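You operate a simulated robot arm through the tools that you are given. There is no shell and no other tool.

The job below is to be done with a simulated two-armed robot. You get a single attempt, and the scene is never put back.

TASK
Give the cup on the slide one portion from each jar.
Fine: any order of jars; then pull the slide out with the cup on it.

The check looks at the end state, three seconds after you hand in, the way a careful person would. Anything else that was tipped, shoved, dropped, spilled or broken makes it a failure.

THE ROBOT
Two 7-joint arms with fingered hands on one trunk that stands fixed in place. Base frame: the origin is at the foot of the trunk, x ahead of it, y to its left, z up. Lengths are in mm, angles in rad, forces in N, time in s.
The left shoulder is at [71, 125, 1167], the right one opposite. With the tool pointing down near the work surface each hand reaches from about 440 to 800 mm from the base axis, measured 20 degrees to its own side. Payload 3.6 kg a hand.
Tool frame (each hand has its own): the origin (TCP) lies between the finger pads and is the grasp point; the fingertips stand 30 mm ahead of it; z points along the fingers, y is the line along which they close. Largest opening 104 mm; the body of the gripper starts 35 mm behind the TCP. The gripper is a hand of 4 fingers: y runs from the thumb to the fingers, the wrist lies at [-15, -104, -178] in the tool frame, and closing takes about 1.5 s.
Orientation is that of the tool frame in the base frame, as [roll, pitch, yaw] about the fixed x, y, z axes, in that order (R = Rz(yaw) Ry(pitch) Rx(roll)). With the fingers straight down and the wrist toward the robot, the tool's x, y and z point along [0, 1, 0], [1, 0, 0] and [0, 0, -1] of the base frame.

THE INTERFACE
- The arms move only by the tool play_rows. It takes "left_motion", "right_motion" or both (then of equal length, played together; a hand with none holds still); each is one flat list of numbers, 6 for each row, row after row: the shift along the tool's x, y, z in mm, then the turn, a rotation vector about the tool's x, y, z in degrees. In form: [x, y, z, rx, ry, rz, x, y, z, rx, ry, rz, ...]. A call has 1 to 20 rows; each row shifts and turns the commanded pose from where the row before left it, along the tool's axes as they then stand. "left_gripper" and "right_gripper" are, for a hand that has rows, the opening, from 0 (shut) to 1 (fully open), set as the call begins (left out, the last holds). Each row takes 0.2 s and may step no farther than 50 mm and 0.15 rad from the row before; otherwise, or with a gripper value out of range, the whole call is refused. A pose out of reach is approached as far as the arm can. The call stops where the force on the tool passes 50 N (or 10 N more than at its start, if that is more) or the arm is blocked; 0.2 s more then pass. Each finger travels about 72 mm/s and halts on what it meets, pressing with about 28 N; the grip force reading is that of the motor and also rises with nothing between the fingers. The clock runs only during rows and for 0.2 s after the last one: add rows that do not move to give the fingers time. The reply holds the time, the measured pose of the TCP, the force on the tool along the base axes, the opening and the grip force, in the units named above and with some noise, with the torque about the TCP (base axes, N m) and any sound that the robot's microphone picked up.
- Cameras (640 x 400 px; columns grow to the right, rows downward): "scene" is now at [184.3, -25, 1340.3]; the picture's right is [-0.25, -0.97, 0.00], its down [-0.22, 0.06, -0.97] and it looks along [0.94, -0.24, -0.23] (base axes); focal length 214 px, centre (320, 200). "left" rides on the left gripper at [-61, -92, -130] in its tool frame; the picture's right is [-0.81, -0.27, 0.52], its down [0.53, -0.71, 0.46] and it looks along [0.24, 0.64, 0.72] (tool axes); focal length 275 px, centre (320, 200). "right" rides on the right gripper at [61, -92, -130] in its tool frame; the picture's right is [-0.81, 0.28, -0.52], its down [-0.53, -0.71, 0.46] and it looks along [-0.24, 0.64, 0.72] (tool axes); focal length 275 px, centre (320, 200). There is no depth. A picture from a camera that has moved, and an enlarged one, comes with that camera's place and axes in the base frame and with its lens.
- capture(camera): a new picture of that camera. It takes no simulated time.
- lift_body(by): slides the trunk up (or, below 0, down) by that many mm; the arms and the scene camera ride with it, the base frame stays. It gives what a move gives, with no picture.
- set_fingers(index, middle, ring, thumb_bend, thumb_turn, hand): sets how far each is bent, from 0 (flat) to 1 (curled in); at 0.3 the hand is open as for a grip, at 0.7 the pads meet at the TCP. One left out holds its place. A second passes; each finger stops where it meets its share of the squeeze, and holds until it gets a number again. A gripper value or a shape takes the hand back. It gives what a move gives, with no picture; readings hold the bend of each and the force on the fingers (four entries, about 0 where the hand has none), thumb and palm. thumb_turn goes from beside the hand (0) to across from the fingers (1), as for a grip.
- set_grasp(shape, hand): the hand has 4 fingers and takes this shape, open, in about a second: jaw (thumb against the fingers, like two jaws); tri (thumb and two fingers); tip (a fingertip pinch); poke (one finger out to press); point (the index stretched); flat (the hand flat); cup (the hand cupped); fist (a fist). The gripper value then closes the fingers along that shape, each until it touches; the sizes above hold for jaw. It gives what a move gives, with no picture.
- head_to(pan, tilt): turns the head with the scene camera to pan (to the left, within 1.396 rad either way) and tilt (down, from -0.506 to 1.204), counted from straight ahead of the robot. It gives what a move gives.
- enlarge(camera, box): a new picture of the part [left, top, right, bottom] of that camera's present view, enlarged. It takes no simulated time.
- job_done(): hands the job in; it is judged then, once.

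Nothing tells you positions but the pictures and the camera data. Unless the task says otherwise, let go and move clear before handing in.

The tools are called after "Call:" as name(argument=value, ...) on one line, values as JSON. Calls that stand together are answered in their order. play_rows: Moves the arms, as the interface text tells. Its arguments: {"type":"object","properties":{"left_motion":{"type":"array","items":{"type":"number"}},"left_gripper":{"type":"number"},"right_motion":{"type":"array","items":{"type":"number"}},"right_gripper":{"type":"number"}},"required":[]} The other tools are called the same way: lift_body (by) slides the trunk up or down; set_grasp (shape, hand) gives the hand a shape; set_fingers (index, middle, ring, thumb_bend, thumb_turn, hand) moves the fingers one by one; head_to (pan, tilt) turns the head that bears the scene camera; capture (camera) takes a picture; enlarge (camera, box) takes an enlarged picture of a part of a camera's view; job_done () hands the job in.

At the start:

```text
time_s: 0.0
left_ee_pos: [579.0, 54.8, 1293.1]
left_tcp_rot: [-3.142, -0.002, 1.57]
left_ft_force: [0.4, 0.6, -0.5]
left_torque: [-0.02, -0.03, -0.03]
left_grip_width: 103.7
left_grip_force: 0.1
left_shape: jaw
left_bend: [0.3, 0.3, 0.3, 0.3, 0.98]
left_finger forces: [0.1, 0.0, 0.0, 0.0, 0.0, 0.1]
right_ee_pos: [337.7, -249.7, 1310.4]
right_tcp_rot: [3.14, -0.001, 1.572]
right_ft_force: [0.4, -0.1, 0.1]
right_torque: [0.01, -0.01, -0.01]
right_grip_width: 103.9
right_grip_force: 0.1
right_shape: jaw
right_bend: [0.3, 0.3, 0.3, 0.3, 0.98]
right_finger forces: [0.0, 0.0, 0.1, 0.0, 0.0, 0.1]
trunk travel left (down, up): [-400.0, 136.0]
head pan, tilt: [-0.253, 0.227]
```

scene: 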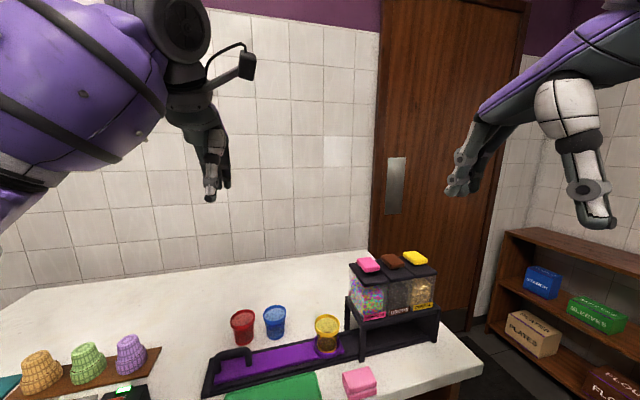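
right: 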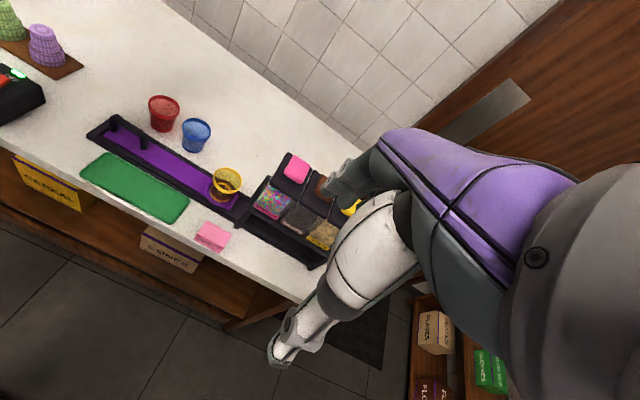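
left: 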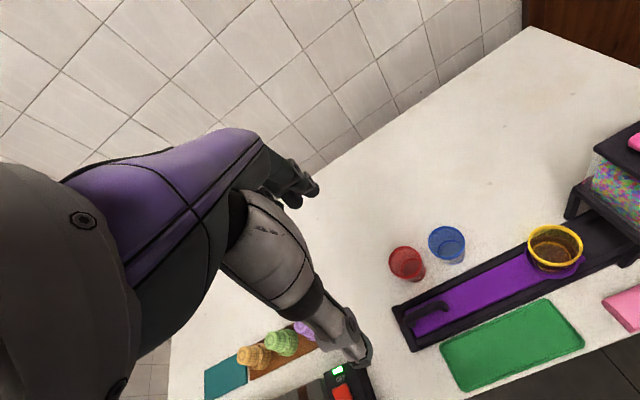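

I see a counter with a slide rail (purple tray) holding a yellow cup, running under a stand with three jars whose lids or pushers are pink, brown and yellow. I'll look closer before moving anything.

Call:
enlarge(camera="scene", box=[200, 230, 480, 400])

Call:
enlarge(camera="right", box=[80, 80, 380, 280])

Call:
head_to(pan=-0.253, tilt=0.8)

Call:
capture(camera="scene")

```text
2.29 times, centred on (340, 315) of scene
camera zoom: at [184.3, -25.0, 1340.3], right [-0.25, -0.97, 0.0], down [-0.22, 0.06, -0.97], along [0.94, -0.24, -0.23], focal length 490 px, centre (274, -63)
```

zoom: 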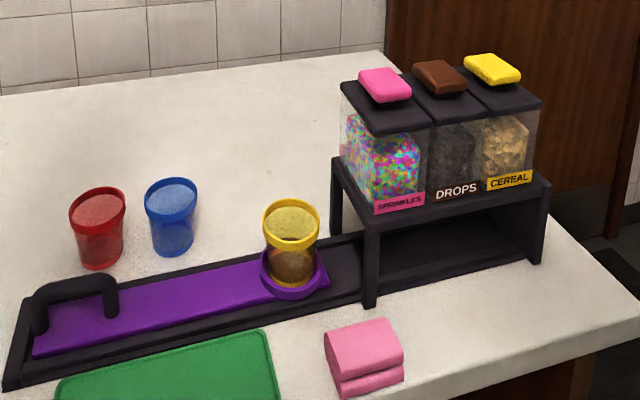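

```text
2.00 times, centred on (230, 180) of right
camera zoom: at [246.1, -189.6, 1440.9], right [0.28, -0.81, 0.52], down [-0.71, -0.53, -0.46], along [0.64, -0.24, -0.72], focal length 551 px, centre (500, 240)
```

zoom: 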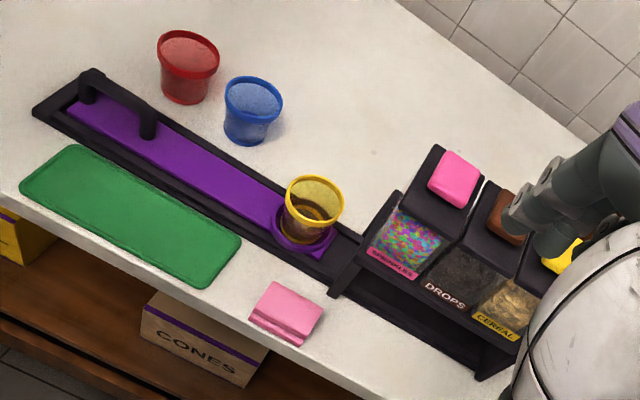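

```text
time_s: 1.0
left_ee_pos: [578.7, 53.4, 1292.3]
left_tcp_rot: [3.141, -0.001, 1.572]
left_ft_force: [0.0, 0.6, 0.0]
left_torque: [-0.03, 0.0, 0.02]
left_grip_width: 103.9
left_grip_force: 0.0
left_shape: jaw
left_bend: [0.3, 0.3, 0.3, 0.3, 0.98]
left_finger forces: [0.1, 0.1, 0.1, 0.0, 0.1, 0.0]
right_ee_pos: [337.2, -249.6, 1309.5]
right_tcp_rot: [-3.141, 0.0, 1.572]
right_ft_force: [0.1, -0.1, -0.7]
right_torque: [-0.04, 0.01, -0.02]
right_grip_width: 103.6
right_grip_force: 0.0
right_shape: jaw
right_bend: [0.3, 0.3, 0.3, 0.3, 0.98]
right_finger forces: [0.1, 0.1, 0.0, 0.1, 0.1, 0.0]
trunk travel left (down, up): [-400.0, 136.0]
head pan, tilt: [-0.253, 0.799]
```

```text
taken
camera scene: at [172.0, -21.8, 1289.2], right [-0.25, -0.97, 0.0], down [-0.69, 0.18, -0.7], along [0.68, -0.17, -0.72], focal length 214 px, centre (320, 200)
```

scene: 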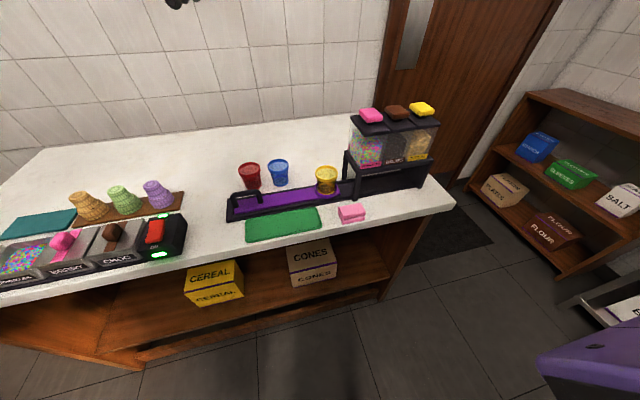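

The slide axis lies along x≈592. The cup is near y≈-149, the jar buttons are near y≈-248, -310 and -373 at z≈1083, and the handle bar is near y≈64, z≈920. Next I'll shape the right hand for poking and look at it, and bring the left hand down part-way over the handle.

Call:
set_grasp(hand="right", shape="poke")

Call:
play_rows(left_motion=[0, 0, 25, 0, 0, 0, 0, 0, 25, 0, 0, 0, 1, 3, 25, 0, 0, 0, 1, 3, 25, 0, 0, 0, 1, 3, 25, 0, 0, 0, 1, 3, 25, 0, 0, 0, 0, 0, 25, 0, 0, 0, 0, 0, 25, 0, 0, 0], left_gripper=1)

Call:
capture(camera="left")

Call:
capture(camera="right")

Call:
head_to(pan=-0.8, tilt=0.15)

Call:
capture(camera="scene")

```text
time_s: 1.9
left_ee_pos: [578.6, 53.6, 1291.6]
left_tcp_rot: [3.141, 0.0, 1.571]
left_ft_force: [-0.6, 0.3, -0.6]
left_torque: [0.02, -0.01, -0.01]
left_grip_width: 103.8
left_grip_force: 0.0
left_shape: jaw
left_bend: [0.3, 0.3, 0.3, 0.3, 0.98]
left_finger forces: [0.1, 0.0, 0.0, 0.0, 0.0, 0.0]
right_ee_pos: [336.6, -250.8, 1311.1]
right_tcp_rot: [-3.141, 0.001, 1.572]
right_ft_force: [-0.5, 0.3, 0.5]
right_torque: [-0.02, 0.03, 0.0]
right_grip_width: 0.2
right_grip_force: 0.1
right_shape: poke
right_bend: [0.7, 0.7, 0.99, 1.0, 1.0]
right_finger forces: [0.0, 0.1, 0.0, 0.0, 0.2, 0.0]
trunk travel left (down, up): [-400.0, 136.0]
head pan, tilt: [-0.253, 0.799]
```

```text
time_s: 3.7
left_ee_pos: [590.2, 56.7, 1091.0]
left_tcp_rot: [3.141, 0.001, 1.572]
left_ft_force: [0.1, -0.2, 0.0]
left_torque: [0.0, 0.02, 0.03]
left_grip_width: 103.7
left_grip_force: 0.0
left_shape: jaw
left_bend: [0.3, 0.3, 0.3, 0.3, 0.98]
left_finger forces: [0.0, 0.0, 0.1, 0.1, 0.0, 0.0]
right_ee_pos: [338.1, -249.9, 1309.2]
right_tcp_rot: [-3.14, 0.0, 1.571]
right_ft_force: [-0.3, 0.2, 0.4]
right_torque: [0.03, -0.01, -0.04]
right_grip_width: 0.0
right_grip_force: 0.1
right_shape: poke
right_bend: [0.7, 0.7, 0.99, 1.0, 1.0]
right_finger forces: [0.1, 0.0, 0.0, 0.0, 0.0, 0.1]
trunk travel left (down, up): [-400.0, 136.0]
head pan, tilt: [-0.253, 0.799]
```

```text
taken
camera left: at [498.5, -3.2, 1221.5], right [-0.27, -0.81, -0.52], down [-0.71, 0.53, -0.46], along [0.64, 0.24, -0.72], focal length 275 px, centre (320, 200)
```

left: 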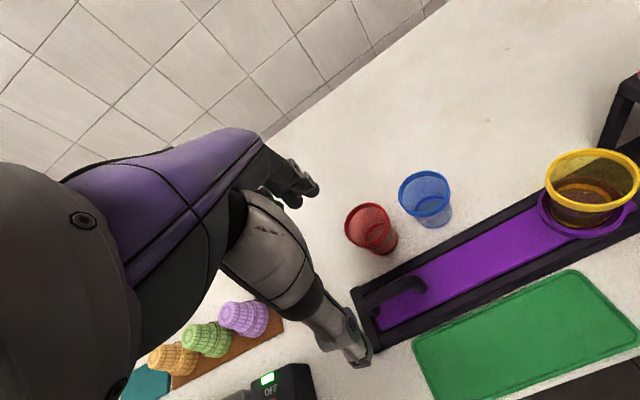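

```text
taken
camera right: at [246.4, -189.6, 1440.9], right [0.28, -0.81, 0.52], down [-0.71, -0.53, -0.46], along [0.64, -0.24, -0.72], focal length 275 px, centre (320, 200)
```

right: 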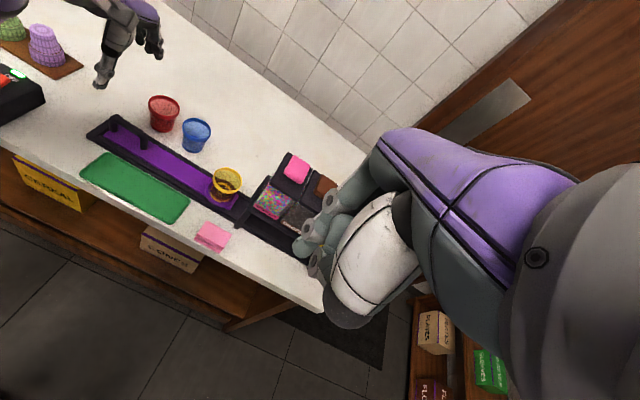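

```text
time_s: 4.7
left_ee_pos: [588.4, 57.4, 1090.6]
left_tcp_rot: [-3.14, 0.0, 1.571]
left_ft_force: [0.6, -0.5, 0.0]
left_torque: [0.0, 0.0, -0.02]
left_grip_width: 103.5
left_grip_force: 0.0
left_shape: jaw
left_bend: [0.3, 0.3, 0.3, 0.3, 0.98]
left_finger forces: [0.0, 0.0, 0.0, 0.0, 0.1, 0.1]
right_ee_pos: [337.4, -250.7, 1310.9]
right_tcp_rot: [-3.141, -0.001, 1.571]
right_ft_force: [-0.1, -0.5, -0.7]
right_torque: [-0.02, 0.03, 0.03]
right_grip_width: 0.0
right_grip_force: 0.2
right_shape: poke
right_bend: [0.7, 0.7, 0.99, 1.0, 1.0]
right_finger forces: [0.0, 0.0, 0.0, 0.0, 0.0, 0.0]
trunk travel left (down, up): [-400.0, 136.0]
head pan, tilt: [-0.799, 0.15]
```

```text
taken
camera scene: at [158.7, -68.1, 1347.4], right [-0.72, -0.7, 0.0], down [-0.1, 0.11, -0.99], along [0.69, -0.71, -0.15], focal length 214 px, centre (320, 200)
```

scene: 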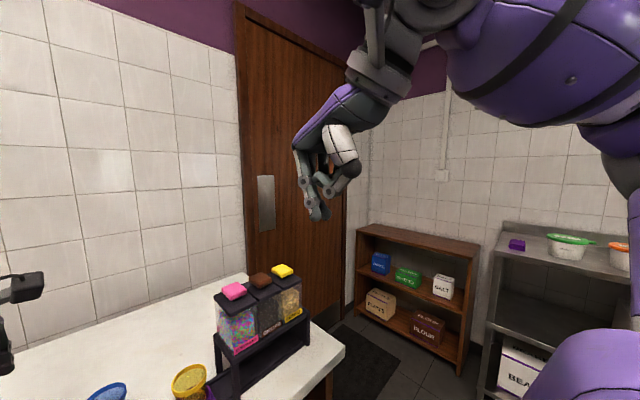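

The poke shape has two fingers partly bent. I'll look at both hands in close-up.

Call:
enlarge(camera="scene", box=[240, 80, 400, 240])

Call:
enlarge(camera="right", box=[240, 140, 440, 340])

Call:
enlarge(camera="left", box=[220, 120, 640, 400])

```text
2.50 times, centred on (320, 160) of scene
camera zoom: at [158.7, -68.1, 1347.4], right [-0.72, -0.7, 0.0], down [-0.1, 0.11, -0.99], along [0.69, -0.71, -0.15], focal length 536 px, centre (320, 300)
```

zoom: 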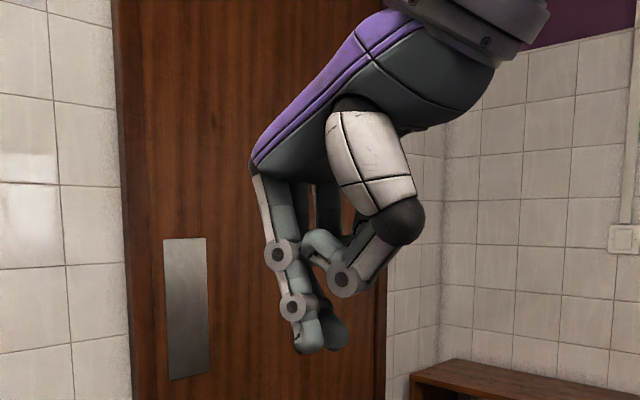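

```text
2.00 times, centred on (340, 240) of right
camera zoom: at [246.1, -189.7, 1440.9], right [0.28, -0.81, 0.52], down [-0.71, -0.53, -0.46], along [0.64, -0.24, -0.72], focal length 551 px, centre (280, 120)
```

zoom: 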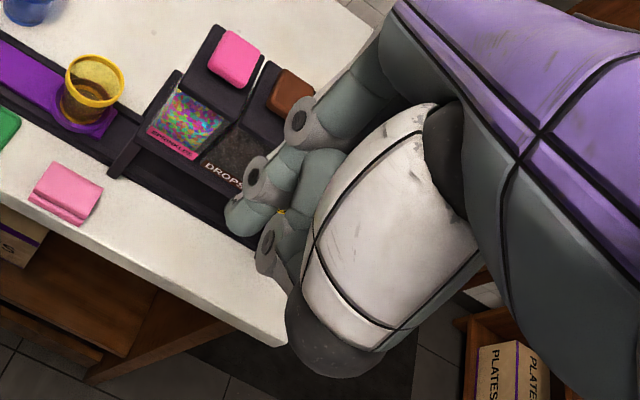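

```text
1.43 times, centred on (430, 260) of left
camera zoom: at [498.4, -3.4, 1222.1], right [-0.27, -0.81, -0.52], down [-0.71, 0.53, -0.46], along [0.64, 0.24, -0.72], focal length 393 px, centre (163, 114)
```

zoom: 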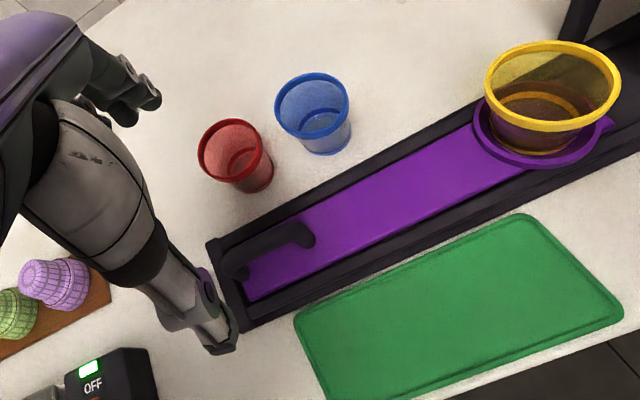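

The two poke fingertips sit about ±10 mm either side of the TCP, with tips about 27 mm below it. The left hand is above the handle; I'll narrow its opening because the red and blue cups are near, go lower and look again.

Call:
play_rows(left_motion=[0, 1, 20, 0, 0, 0, 0, 1, 20, 0, 0, 0, 0, 1, 20, 0, 0, 0, 0, 1, 20, 0, 0, 0, 0, 0, 0, 0, 0, 0, 0, 0, 0, 0, 0, 0], left_gripper=0.5)

Call:
head_to(pan=0.0, tilt=0.7)

Call:
enlarge(camera="scene", box=[180, 80, 500, 280])

Call:
capture(camera="left")

Call:
enlarge(camera="right", box=[60, 60, 380, 260])

```text
time_s: 6.1
left_ee_pos: [595.3, 57.2, 1010.6]
left_tcp_rot: [3.141, 0.0, 1.571]
left_ft_force: [-0.4, -0.5, 0.2]
left_torque: [0.03, 0.03, -0.01]
left_grip_width: 52.4
left_grip_force: 0.1
left_shape: jaw
left_bend: [0.74, 0.44, 0.41, 0.69, 1.0]
left_finger forces: [0.1, 0.0, 0.0, 0.0, 0.0, 0.0]
right_ee_pos: [337.1, -250.0, 1310.3]
right_tcp_rot: [-3.14, 0.0, 1.569]
right_ft_force: [0.0, 0.9, -0.9]
right_torque: [0.01, 0.0, 0.0]
right_grip_width: 0.0
right_grip_force: 0.0
right_shape: poke
right_bend: [0.7, 0.7, 0.99, 1.0, 1.0]
right_finger forces: [0.1, 0.1, 0.0, 0.0, 0.0, 0.0]
trunk travel left (down, up): [-400.0, 136.0]
head pan, tilt: [-0.799, 0.15]
```

```text
time_s: 7.2
left_ee_pos: [594.6, 56.9, 1012.6]
left_tcp_rot: [-3.141, 0.002, 1.57]
left_ft_force: [-0.4, 1.0, -0.4]
left_torque: [-0.03, -0.01, -0.02]
left_grip_width: 52.7
left_grip_force: 0.0
left_shape: jaw
left_bend: [0.74, 0.44, 0.41, 0.69, 1.0]
left_finger forces: [0.1, 0.1, 0.1, 0.0, 0.1, 0.0]
right_ee_pos: [336.8, -250.7, 1310.2]
right_tcp_rot: [3.142, 0.001, 1.569]
right_ft_force: [0.0, 0.0, -0.1]
right_torque: [0.02, 0.0, 0.0]
right_grip_width: 0.1
right_grip_force: 0.0
right_shape: poke
right_bend: [0.7, 0.7, 0.99, 1.0, 1.0]
right_finger forces: [0.1, 0.0, 0.0, 0.0, 0.1, 0.1]
trunk travel left (down, up): [-400.0, 136.0]
head pan, tilt: [0.0, 0.7]
```

```text
2.00 times, centred on (340, 180) of scene
camera zoom: at [178.9, -1.7, 1297.4], right [0.0, -1.0, 0.0], down [-0.64, 0.0, -0.77], along [0.77, 0.0, -0.64], focal length 429 px, centre (280, 240)
```

zoom: 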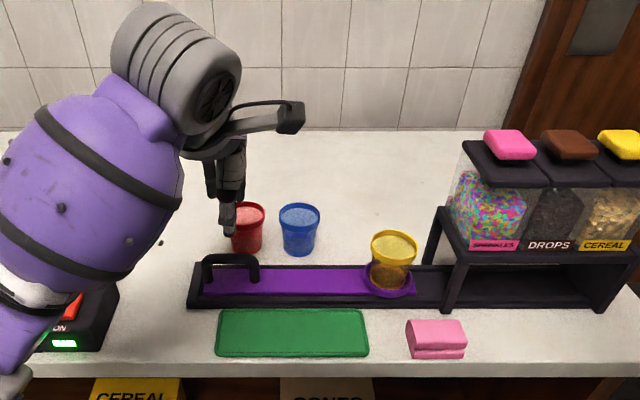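

```text
taken
camera left: at [503.3, -3.2, 1142.8], right [-0.27, -0.81, -0.52], down [-0.71, 0.53, -0.46], along [0.64, 0.24, -0.72], focal length 275 px, centre (320, 200)
```

left: 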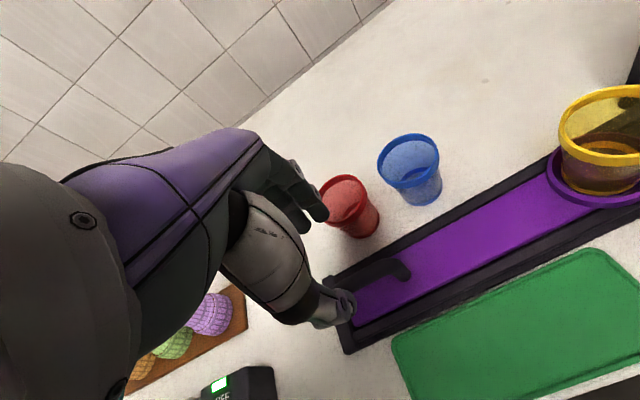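

```text
2.00 times, centred on (220, 160) of right
camera zoom: at [246.1, -189.7, 1440.9], right [0.28, -0.81, 0.52], down [-0.71, -0.53, -0.46], along [0.64, -0.24, -0.72], focal length 551 px, centre (520, 280)
```

zoom: 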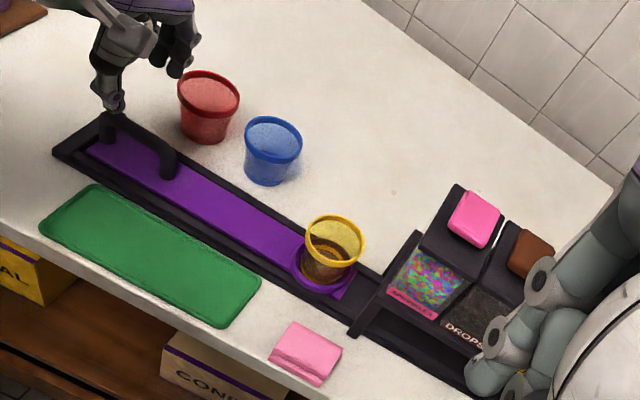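

The handle bar runs from y≈28 to 96 at x≈595, z≈915, and the left TCP is directly over it. I'll shift 5 mm to its middle and lower toward it.

Call:
play_rows(left_motion=[2, 0, 15, 0, 0, 0, 2, 0, 15, 0, 0, 0, 1, 0, 15, 0, 0, 0, 0, 0, 10, 0, 0, 0, 0, 0, 0, 0, 0, 0], left_gripper=0.5)

Call:
enlarge(camera="scene", box=[200, 100, 400, 250])

Call:
enlarge(camera="left", box=[220, 120, 500, 380])

Call:
enlarge(camera="right", box=[60, 40, 220, 200])

```text
time_s: 8.4
left_ee_pos: [594.2, 62.9, 958.5]
left_tcp_rot: [-3.14, 0.0, 1.569]
left_ft_force: [0.1, -0.3, -0.5]
left_torque: [-0.02, 0.02, 0.01]
left_grip_width: 52.6
left_grip_force: 0.0
left_shape: jaw
left_bend: [0.74, 0.44, 0.41, 0.69, 1.0]
left_finger forces: [0.0, 0.0, 0.0, 0.0, 0.0, 0.0]
right_ee_pos: [338.3, -250.5, 1309.6]
right_tcp_rot: [-3.141, 0.0, 1.57]
right_ft_force: [-0.6, -1.2, 0.1]
right_torque: [-0.03, 0.01, -0.03]
right_grip_width: 0.0
right_grip_force: 0.1
right_shape: poke
right_bend: [0.7, 0.7, 0.99, 1.0, 1.0]
right_finger forces: [0.1, 0.0, 0.0, 0.0, 0.0, 0.1]
trunk travel left (down, up): [-400.0, 136.0]
head pan, tilt: [0.0, 0.7]
```

```text
2.67 times, centred on (300, 175) of scene
camera zoom: at [178.9, -1.7, 1297.4], right [0.0, -1.0, 0.0], down [-0.64, 0.0, -0.76], along [0.76, 0.0, -0.64], focal length 572 px, centre (373, 267)
```

zoom: 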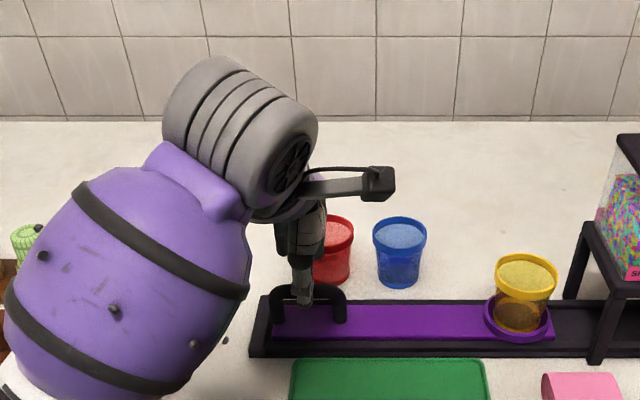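

```text
1.54 times, centred on (360, 250) of left
camera zoom: at [503.2, 2.4, 1088.6], right [-0.27, -0.81, -0.52], down [-0.71, 0.53, -0.46], along [0.64, 0.24, -0.72], focal length 424 px, centre (258, 123)
```

zoom: 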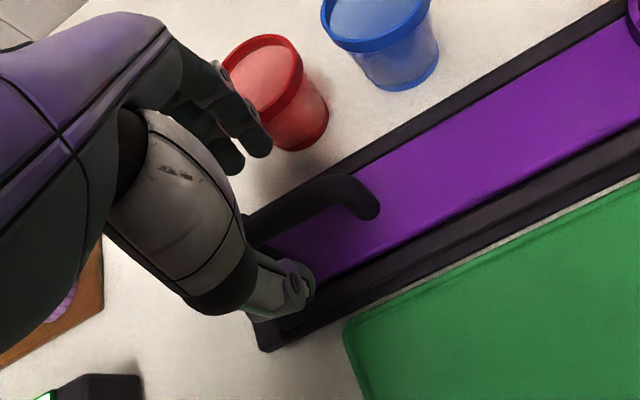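

```text
2.50 times, centred on (140, 120) of right
camera zoom: at [246.1, -189.7, 1440.9], right [0.28, -0.81, 0.52], down [-0.71, -0.53, -0.46], along [0.64, -0.24, -0.72], focal length 688 px, centre (770, 400)
```

zoom: 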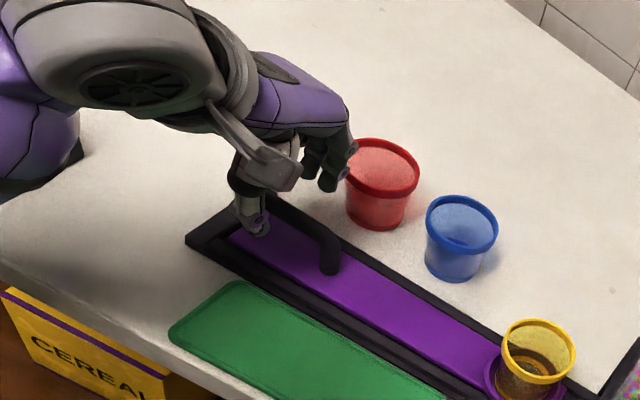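

The fingers are near the red cup's rim (its near edge is at x≈646), so I'll narrow the opening before going lower.

Call:
play_rows(left_motion=[0, 0, 0, 0, 0, 0, 0, 0, 0, 0, 0, 0, 0, 0, 0, 0, 0, 0, 0, 0, 0, 0, 0, 0], left_gripper=0.35)

Call:
enlarge(camera="left", box=[220, 120, 500, 380])

Call:
enlarge(camera="right", box=[100, 70, 180, 150])

```text
time_s: 9.4
left_ee_pos: [595.0, 62.6, 957.9]
left_tcp_rot: [3.141, 0.0, 1.572]
left_ft_force: [-0.1, -0.4, 0.5]
left_torque: [0.01, -0.03, 0.01]
left_grip_width: 36.9
left_grip_force: 0.1
left_shape: jaw
left_bend: [0.74, 0.51, 0.48, 0.73, 1.0]
left_finger forces: [0.0, 0.0, 0.0, 0.1, 0.0, 0.0]
right_ee_pos: [337.3, -250.7, 1310.3]
right_tcp_rot: [-3.14, 0.0, 1.57]
right_ft_force: [0.0, 0.2, 0.6]
right_torque: [0.01, 0.0, 0.01]
right_grip_width: 0.0
right_grip_force: 0.0
right_shape: poke
right_bend: [0.7, 0.7, 0.99, 1.0, 1.0]
right_finger forces: [0.0, 0.0, 0.0, 0.0, 0.0, 0.0]
trunk travel left (down, up): [-400.0, 136.0]
head pan, tilt: [0.0, 0.7]
```

```text
1.54 times, centred on (360, 250) of left
camera zoom: at [503.2, 2.4, 1088.9], right [-0.27, -0.81, -0.52], down [-0.71, 0.53, -0.46], along [0.64, 0.24, -0.72], focal length 424 px, centre (258, 123)
```

zoom: 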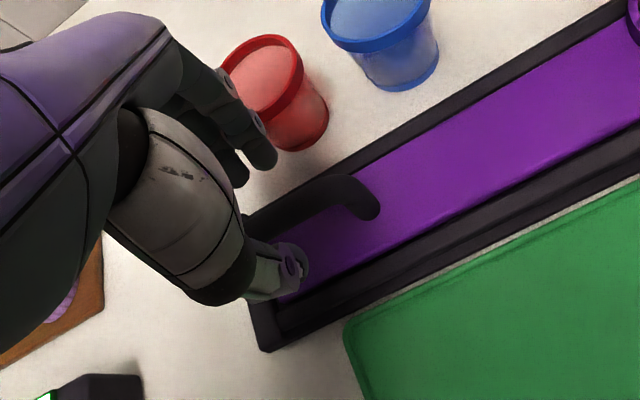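

```text
5.00 times, centred on (140, 110) of right
camera zoom: at [246.1, -189.6, 1440.9], right [0.28, -0.81, 0.52], down [-0.71, -0.53, -0.46], along [0.64, -0.24, -0.72], focal length 1376 px, centre (1220, 650)
```

zoom: 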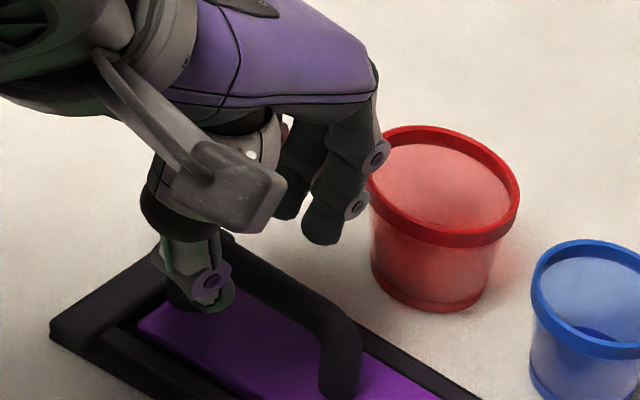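

The fingers straddle the bar with some room to the red cup. I'll narrow a little more and lower to the bar, watching the force.

Call:
play_rows(left_motion=[0, 0, 0, 0, 0, 0, 0, 0, 0, 0, 0, 0, 0, 0, 6, 0, 0, 0, 0, 0, 6, 0, 0, 0, 0, 0, 6, 0, 0, 0, 0, 0, 6, 0, 0, 0, 0, 0, 6, 0, 0, 0, 0, 0, 4, 0, 0, 0], left_gripper=0.29)

Call:
enlarge(camera="left", box=[220, 120, 500, 380])

Call:
enlarge(camera="right", box=[100, 70, 180, 150])

Call:
enlarge(camera="scene", box=[220, 130, 420, 250])

```text
time_s: 11.2
left_ee_pos: [595.3, 62.8, 922.0]
left_tcp_rot: [-3.141, -0.001, 1.571]
left_ft_force: [0.9, -0.4, 1.1]
left_torque: [0.02, -0.03, -0.01]
left_grip_width: 30.7
left_grip_force: 0.0
left_shape: jaw
left_bend: [0.74, 0.54, 0.51, 0.74, 1.0]
left_finger forces: [0.3, 0.4, 0.5, 0.0, 0.0, 0.1]
right_ee_pos: [337.7, -250.3, 1311.2]
right_tcp_rot: [3.141, 0.0, 1.571]
right_ft_force: [0.1, -0.1, -0.1]
right_torque: [0.0, 0.01, -0.02]
right_grip_width: 0.2
right_grip_force: 0.0
right_shape: poke
right_bend: [0.7, 0.7, 0.99, 1.0, 1.0]
right_finger forces: [0.0, 0.0, 0.0, 0.0, 0.0, 0.1]
trunk travel left (down, up): [-400.0, 136.0]
head pan, tilt: [0.0, 0.7]
```

```text
1.54 times, centred on (360, 250) of left
camera zoom: at [504.1, 3.3, 1053.0], right [-0.27, -0.81, -0.52], down [-0.71, 0.53, -0.46], along [0.64, 0.24, -0.72], focal length 424 px, centre (258, 123)
```

zoom: 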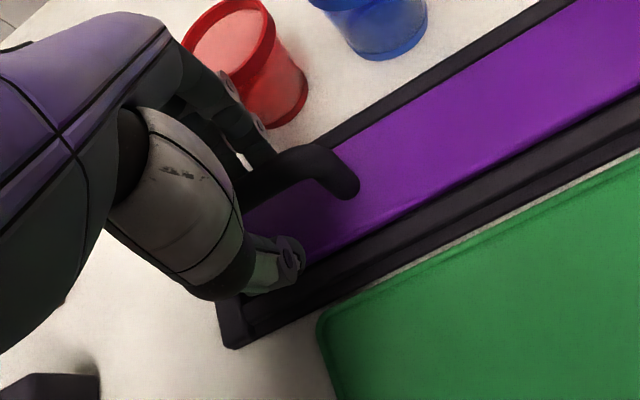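

```text
5.00 times, centred on (140, 110) of right
camera zoom: at [246.2, -189.7, 1440.9], right [0.28, -0.81, 0.52], down [-0.71, -0.53, -0.46], along [0.64, -0.24, -0.72], focal length 1376 px, centre (1220, 650)
```

zoom: 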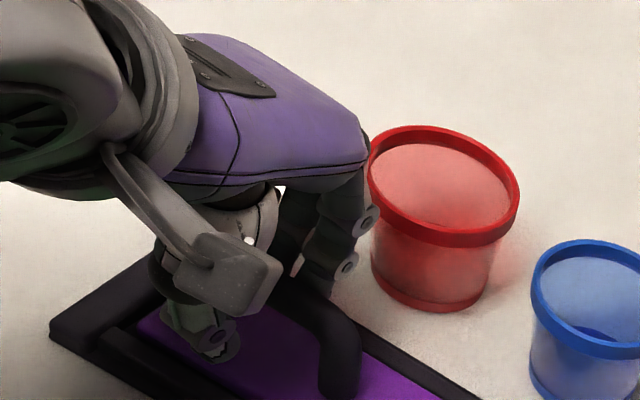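

```text
3.20 times, centred on (320, 190) of scene
camera zoom: at [179.0, -1.7, 1297.3], right [0.0, -1.0, 0.0], down [-0.64, 0.0, -0.76], along [0.76, 0.0, -0.64], focal length 686 px, centre (320, 232)
```

zoom: 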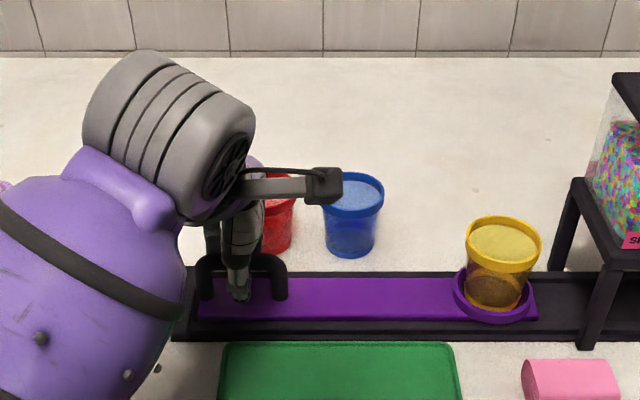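

The hand straddles the bar with the fingers just touching it. I'll close the grip now.

Call:
play_rows(left_motion=[0, 0, 0, 0, 0, 0, 0, 0, 0, 0, 0, 0, 0, 0, 0, 0, 0, 0, 0, 0, 0, 0, 0, 0, 0, 0, 0, 0, 0, 0, 0, 0, 0, 0, 0, 0], left_gripper=0)

Call:
enlarge(camera="left", box=[220, 120, 500, 380])

Call:
enlarge(camera="right", box=[100, 70, 180, 150])

Call:
enlarge(camera="scene", box=[220, 130, 420, 250])

```text
time_s: 12.6
left_ee_pos: [594.3, 63.8, 920.6]
left_tcp_rot: [-3.14, 0.0, 1.571]
left_ft_force: [-2.7, -0.7, -8.1]
left_torque: [0.04, 0.12, -0.08]
left_grip_width: 9.0
left_grip_force: 28.5
left_shape: jaw
left_bend: [0.74, 0.55, 0.52, 0.61, 1.0]
left_finger forces: [13.5, 6.9, 3.4, 0.0, 26.0, 0.0]
right_ee_pos: [337.3, -250.5, 1309.8]
right_tcp_rot: [-3.141, 0.002, 1.571]
right_ft_force: [1.2, 0.5, 0.3]
right_torque: [0.01, 0.0, -0.01]
right_grip_width: 0.4
right_grip_force: 0.0
right_shape: poke
right_bend: [0.7, 0.7, 0.99, 1.0, 1.0]
right_finger forces: [0.1, 0.0, 0.0, 0.0, 0.0, 0.0]
trunk travel left (down, up): [-400.0, 136.0]
head pan, tilt: [0.0, 0.7]
```

```text
1.54 times, centred on (360, 250) of left
camera zoom: at [504.3, 3.2, 1052.4], right [-0.28, -0.81, -0.52], down [-0.71, 0.53, -0.45], along [0.64, 0.24, -0.73], focal length 424 px, centre (258, 123)
```

zoom: 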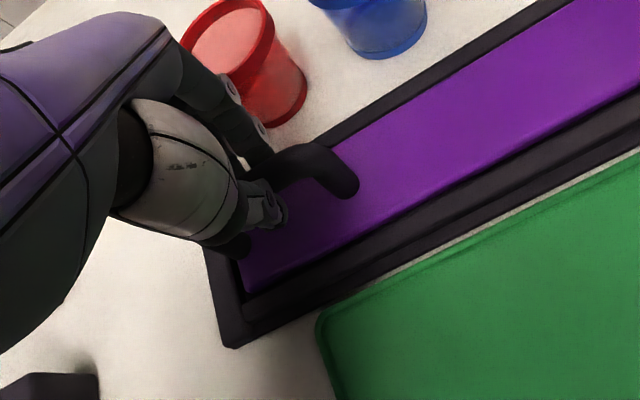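

```text
5.00 times, centred on (140, 110) of right
camera zoom: at [246.6, -189.5, 1440.8], right [0.28, -0.81, 0.52], down [-0.71, -0.53, -0.46], along [0.64, -0.24, -0.72], focal length 1376 px, centre (1220, 650)
```

zoom: 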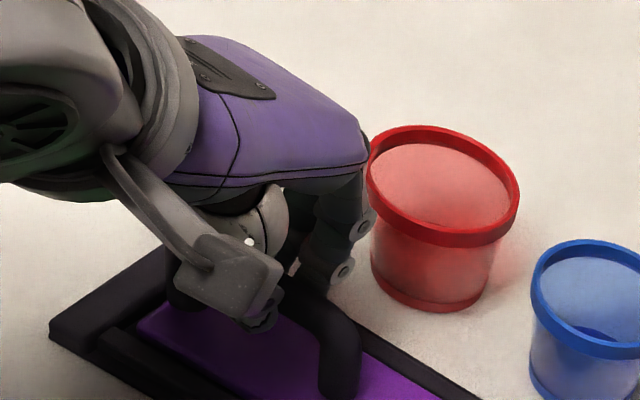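

```text
3.20 times, centred on (320, 190) of scene
camera zoom: at [179.3, -1.6, 1297.2], right [0.0, -1.0, 0.0], down [-0.64, 0.0, -0.76], along [0.76, 0.0, -0.64], focal length 686 px, centre (320, 232)
```

zoom: 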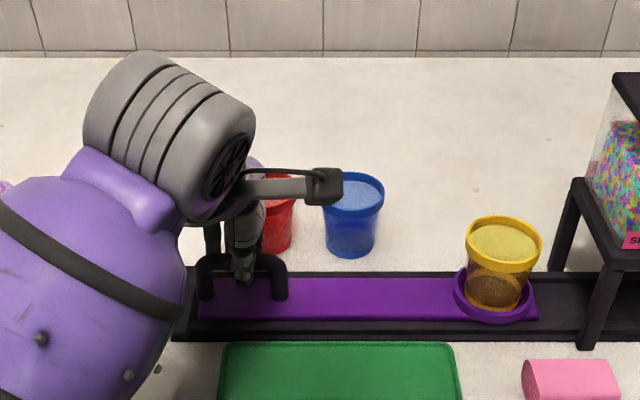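

The handle is gripped (9 mm width, 28 N). Now I'll measure the dispenser precisely before sliding.

Call:
head_to(pan=-0.64, tilt=0.55)

Call:
capture(camera="scene")

Call:
enlarge(camera="scene", box=[240, 100, 440, 225])

```text
time_s: 13.7
left_ee_pos: [597.7, 64.1, 922.7]
left_tcp_rot: [-3.139, 0.001, 1.572]
left_ft_force: [-3.5, -0.1, -10.8]
left_torque: [-0.01, 0.14, -0.08]
left_grip_width: 9.0
left_grip_force: 28.2
left_shape: jaw
left_bend: [0.74, 0.55, 0.52, 0.61, 1.0]
left_finger forces: [13.6, 7.1, 3.3, 0.1, 27.0, 0.0]
right_ee_pos: [338.9, -250.1, 1309.3]
right_tcp_rot: [-3.141, 0.001, 1.571]
right_ft_force: [-0.6, 0.3, 0.2]
right_torque: [0.02, -0.01, 0.0]
right_grip_width: 0.3
right_grip_force: 0.0
right_shape: poke
right_bend: [0.7, 0.7, 0.99, 1.0, 1.0]
right_finger forces: [0.1, 0.1, 0.1, 0.0, 0.0, 0.0]
trunk travel left (down, up): [-400.0, 136.0]
head pan, tilt: [-0.641, 0.55]
```

```text
taken
camera scene: at [166.6, -55.1, 1310.4], right [-0.6, -0.8, 0.0], down [-0.42, 0.31, -0.85], along [0.68, -0.51, -0.52], focal length 214 px, centre (320, 200)
```

scene: 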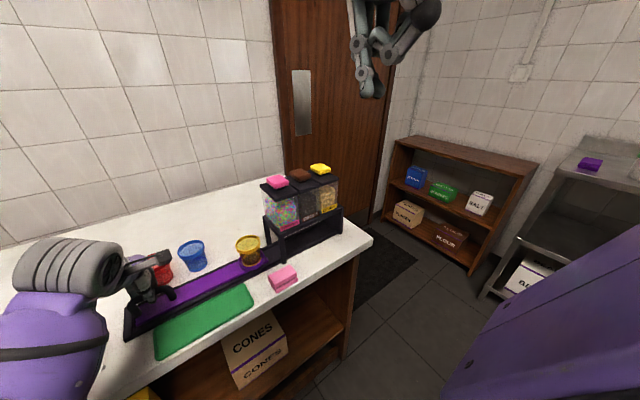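

```text
3.20 times, centred on (340, 162) of scene
camera zoom: at [166.6, -55.1, 1310.4], right [-0.6, -0.8, 0.0], down [-0.42, 0.31, -0.85], along [0.68, -0.51, -0.52], focal length 686 px, centre (256, 320)
```

zoom: 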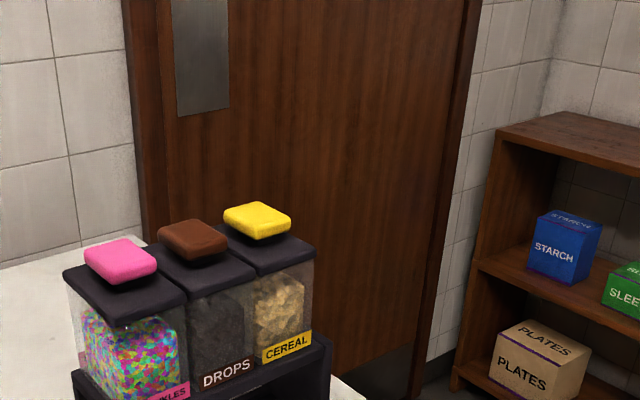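

I'll zoom into the dispenser and its underside, since there may be alignment marks on the rail.

Call:
enlarge(camera="scene", box=[225, 165, 385, 290])

Call:
enlarge(camera="right", box=[190, 130, 350, 270])

Call:
enlarge(camera="scene", box=[255, 215, 350, 275])

```text
3.20 times, centred on (305, 228) of scene
camera zoom: at [166.6, -55.1, 1310.4], right [-0.6, -0.8, 0.0], down [-0.42, 0.31, -0.85], along [0.68, -0.51, -0.52], focal length 686 px, centre (368, 112)
```

zoom: 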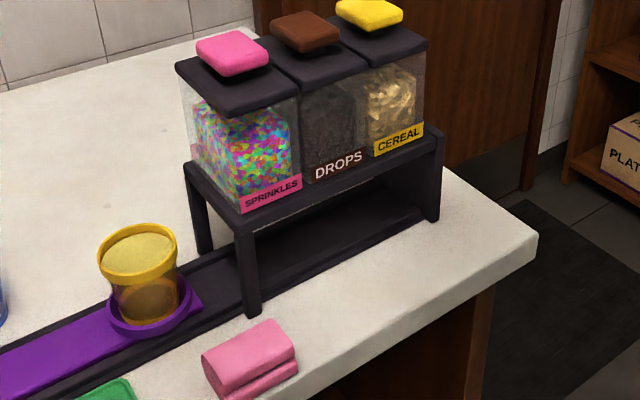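

```text
2.86 times, centred on (270, 200) of right
camera zoom: at [246.7, -189.5, 1440.8], right [0.28, -0.81, 0.52], down [-0.71, -0.53, -0.46], along [0.64, -0.24, -0.72], focal length 786 px, centre (463, 200)
```

zoom: 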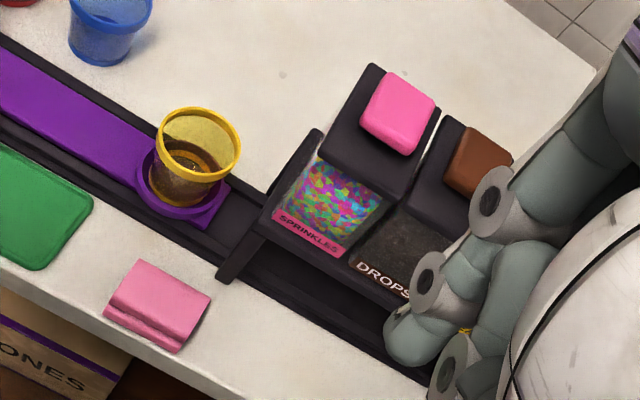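

```text
6.67 times, centred on (302, 245) of scene
camera zoom: at [166.6, -55.1, 1310.4], right [-0.6, -0.8, 0.0], down [-0.42, 0.31, -0.85], along [0.68, -0.51, -0.52], focal length 1430 px, centre (437, -100)
```

zoom: 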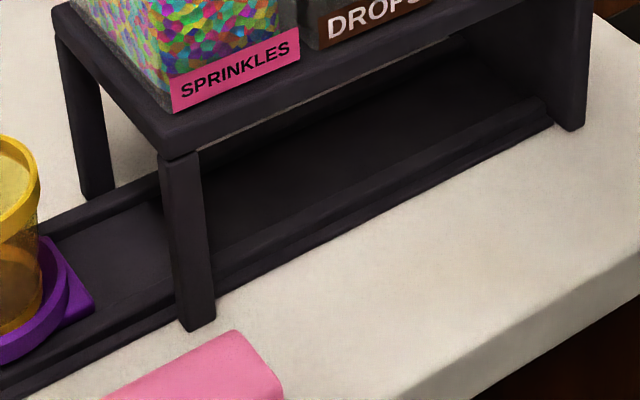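

Jar centres are at y≈-248, -311.5 and -374, and the cup is at y≈-149, so the slide must move about 99, 162.5 and 225 mm. I'll push it gently 30 mm first and check clearance to the blue cup.

Call:
play_rows(left_motion=[-3, 0, 0, 0, 0, 0, -6, 0, 0, 0, 0, 0, -6, 0, 0, 0, 0, 0, -6, 0, 0, 0, 0, 0, -6, 0, 0, 0, 0, 0, -3, 0, 0, 0, 0, 0])

Call:
enlarge(camera="left", box=[220, 60, 540, 260])

Call:
enlarge(camera="right", box=[120, 80, 220, 160])

Call:
capture(camera="scene")

```text
time_s: 15.1
left_ee_pos: [595.6, 34.1, 922.8]
left_tcp_rot: [-3.14, 0.0, 1.571]
left_ft_force: [-2.3, 0.8, -15.1]
left_torque: [-0.02, 0.15, -0.07]
left_grip_width: 9.0
left_grip_force: 28.3
left_shape: jaw
left_bend: [0.74, 0.55, 0.53, 0.61, 1.0]
left_finger forces: [14.0, 7.2, 3.4, 0.1, 27.1, 0.0]
right_ee_pos: [338.5, -250.8, 1309.5]
right_tcp_rot: [3.141, 0.0, 1.57]
right_ft_force: [-0.6, 1.4, 0.5]
right_torque: [0.04, 0.0, -0.01]
right_grip_width: 0.0
right_grip_force: 0.2
right_shape: poke
right_bend: [0.7, 0.7, 0.99, 1.0, 1.0]
right_finger forces: [0.0, 0.0, 0.0, 0.0, 0.1, 0.1]
trunk travel left (down, up): [-400.0, 136.0]
head pan, tilt: [-0.641, 0.55]
```

```text
2.00 times, centred on (380, 160) of left
camera zoom: at [504.5, -26.2, 1052.8], right [-0.28, -0.81, -0.52], down [-0.71, 0.53, -0.45], along [0.64, 0.24, -0.73], focal length 551 px, centre (200, 280)
```

zoom: 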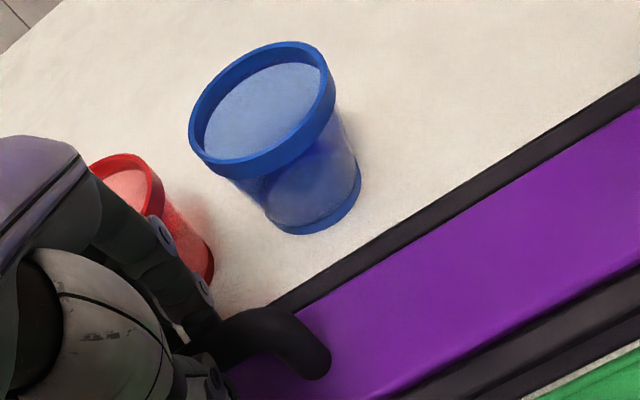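

```text
5.00 times, centred on (170, 120) of right
camera zoom: at [247.1, -189.5, 1440.7], right [0.28, -0.81, 0.52], down [-0.71, -0.53, -0.45], along [0.64, -0.24, -0.72], focal length 1376 px, centre (1070, 600)
```

zoom: 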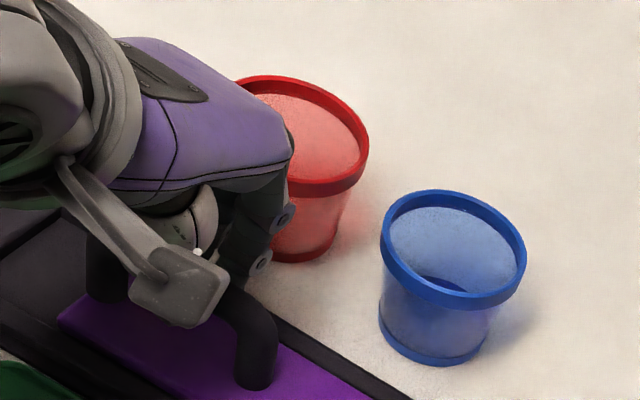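

```text
taken
camera scene: at [166.9, -55.2, 1310.4], right [-0.6, -0.8, 0.0], down [-0.42, 0.31, -0.85], along [0.68, -0.51, -0.52], focal length 214 px, centre (320, 200)
```

scene: 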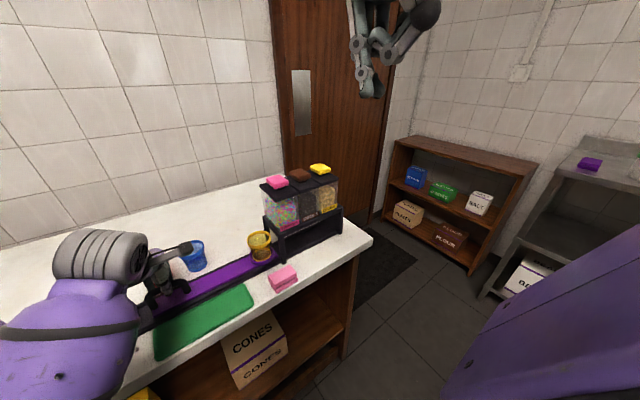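

The slide moves freely with the cup seated, and the finger joint passes about 17 mm clear of the blue cup. I'll continue to the first jar (69 mm more) and bring the right hand up near the pink button.

Call:
play_rows(left_motion=[-3, 0, 0, 0, 0, 0, -7, 0, 0, 0, 0, 0, -8, 0, 0, 0, 0, 0, -8, 0, 0, 0, 0, 0, -8, 0, 0, 0, 0, 0, -8, 0, 0, 0, 0, 0, -8, 0, 0, 0, 0, 0, -8, 0, 0, 0, 0, 0, -7, 0, 0, 0, 0, 0, -4, 0, 0, 0, 0, 0])

Call:
capture(camera="scene")

Call:
enlarge(camera="scene", box=[225, 165, 385, 290])

Call:
enlarge(camera="right", box=[140, 90, 300, 250])

Call:
capture(camera="left")

```text
time_s: 17.3
left_ee_pos: [596.0, -37.0, 922.3]
left_tcp_rot: [-3.14, 0.0, 1.57]
left_ft_force: [0.7, -0.2, -16.4]
left_torque: [-0.01, 0.13, -0.1]
left_grip_width: 8.6
left_grip_force: 28.1
left_shape: jaw
left_bend: [0.74, 0.56, 0.53, 0.61, 1.0]
left_finger forces: [14.9, 7.5, 3.8, 0.0, 25.7, 0.0]
right_ee_pos: [338.4, -250.3, 1309.4]
right_tcp_rot: [-3.139, 0.0, 1.57]
right_ft_force: [0.2, -0.4, 0.2]
right_torque: [0.03, 0.04, 0.01]
right_grip_width: 0.2
right_grip_force: 0.1
right_shape: poke
right_bend: [0.7, 0.7, 0.99, 1.0, 1.0]
right_finger forces: [0.0, 0.1, 0.0, 0.1, 0.0, 0.1]
trunk travel left (down, up): [-400.0, 136.0]
head pan, tilt: [-0.641, 0.55]
```

```text
taken
camera scene: at [167.3, -55.3, 1310.3], right [-0.6, -0.8, 0.0], down [-0.42, 0.31, -0.85], along [0.68, -0.51, -0.52], focal length 214 px, centre (320, 200)
```

scene: 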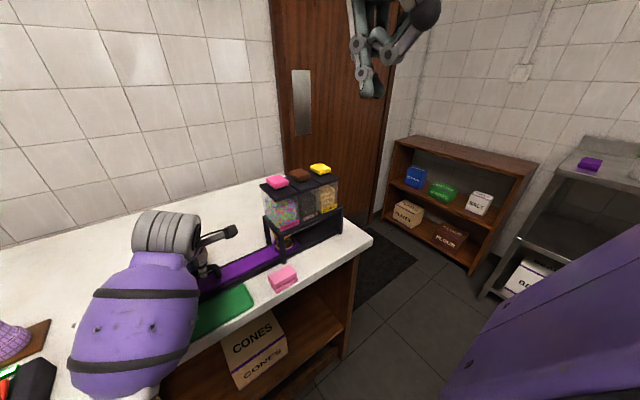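

```text
3.20 times, centred on (305, 228) of scene
camera zoom: at [167.3, -55.3, 1310.3], right [-0.6, -0.8, 0.0], down [-0.42, 0.31, -0.85], along [0.68, -0.51, -0.52], focal length 686 px, centre (368, 112)
```

zoom: 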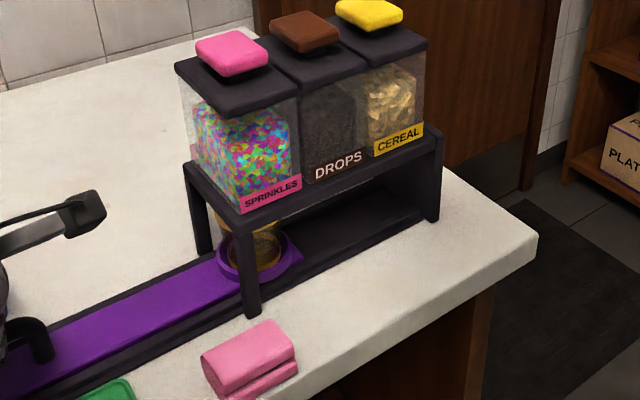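

```text
2.50 times, centred on (220, 170) of right
camera zoom: at [247.6, -189.6, 1440.7], right [0.28, -0.81, 0.52], down [-0.71, -0.53, -0.45], along [0.64, -0.24, -0.73], focal length 688 px, centre (570, 275)
```

zoom: 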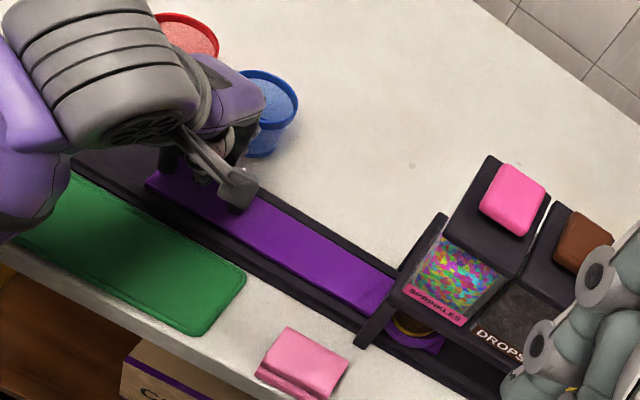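

```text
taken
camera left: at [504.5, -96.6, 1053.0], right [-0.28, -0.81, -0.52], down [-0.71, 0.53, -0.45], along [0.64, 0.24, -0.73], focal length 275 px, centre (320, 200)
```

left: 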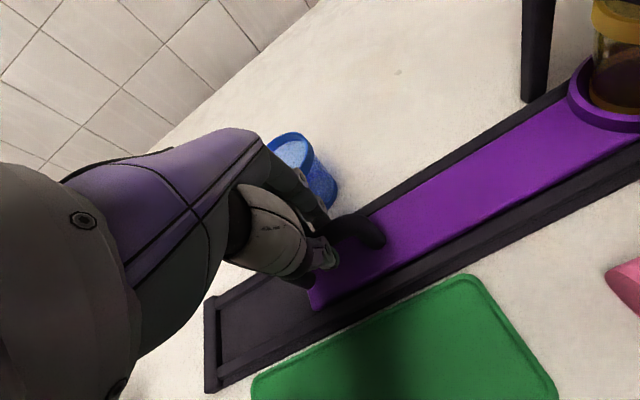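

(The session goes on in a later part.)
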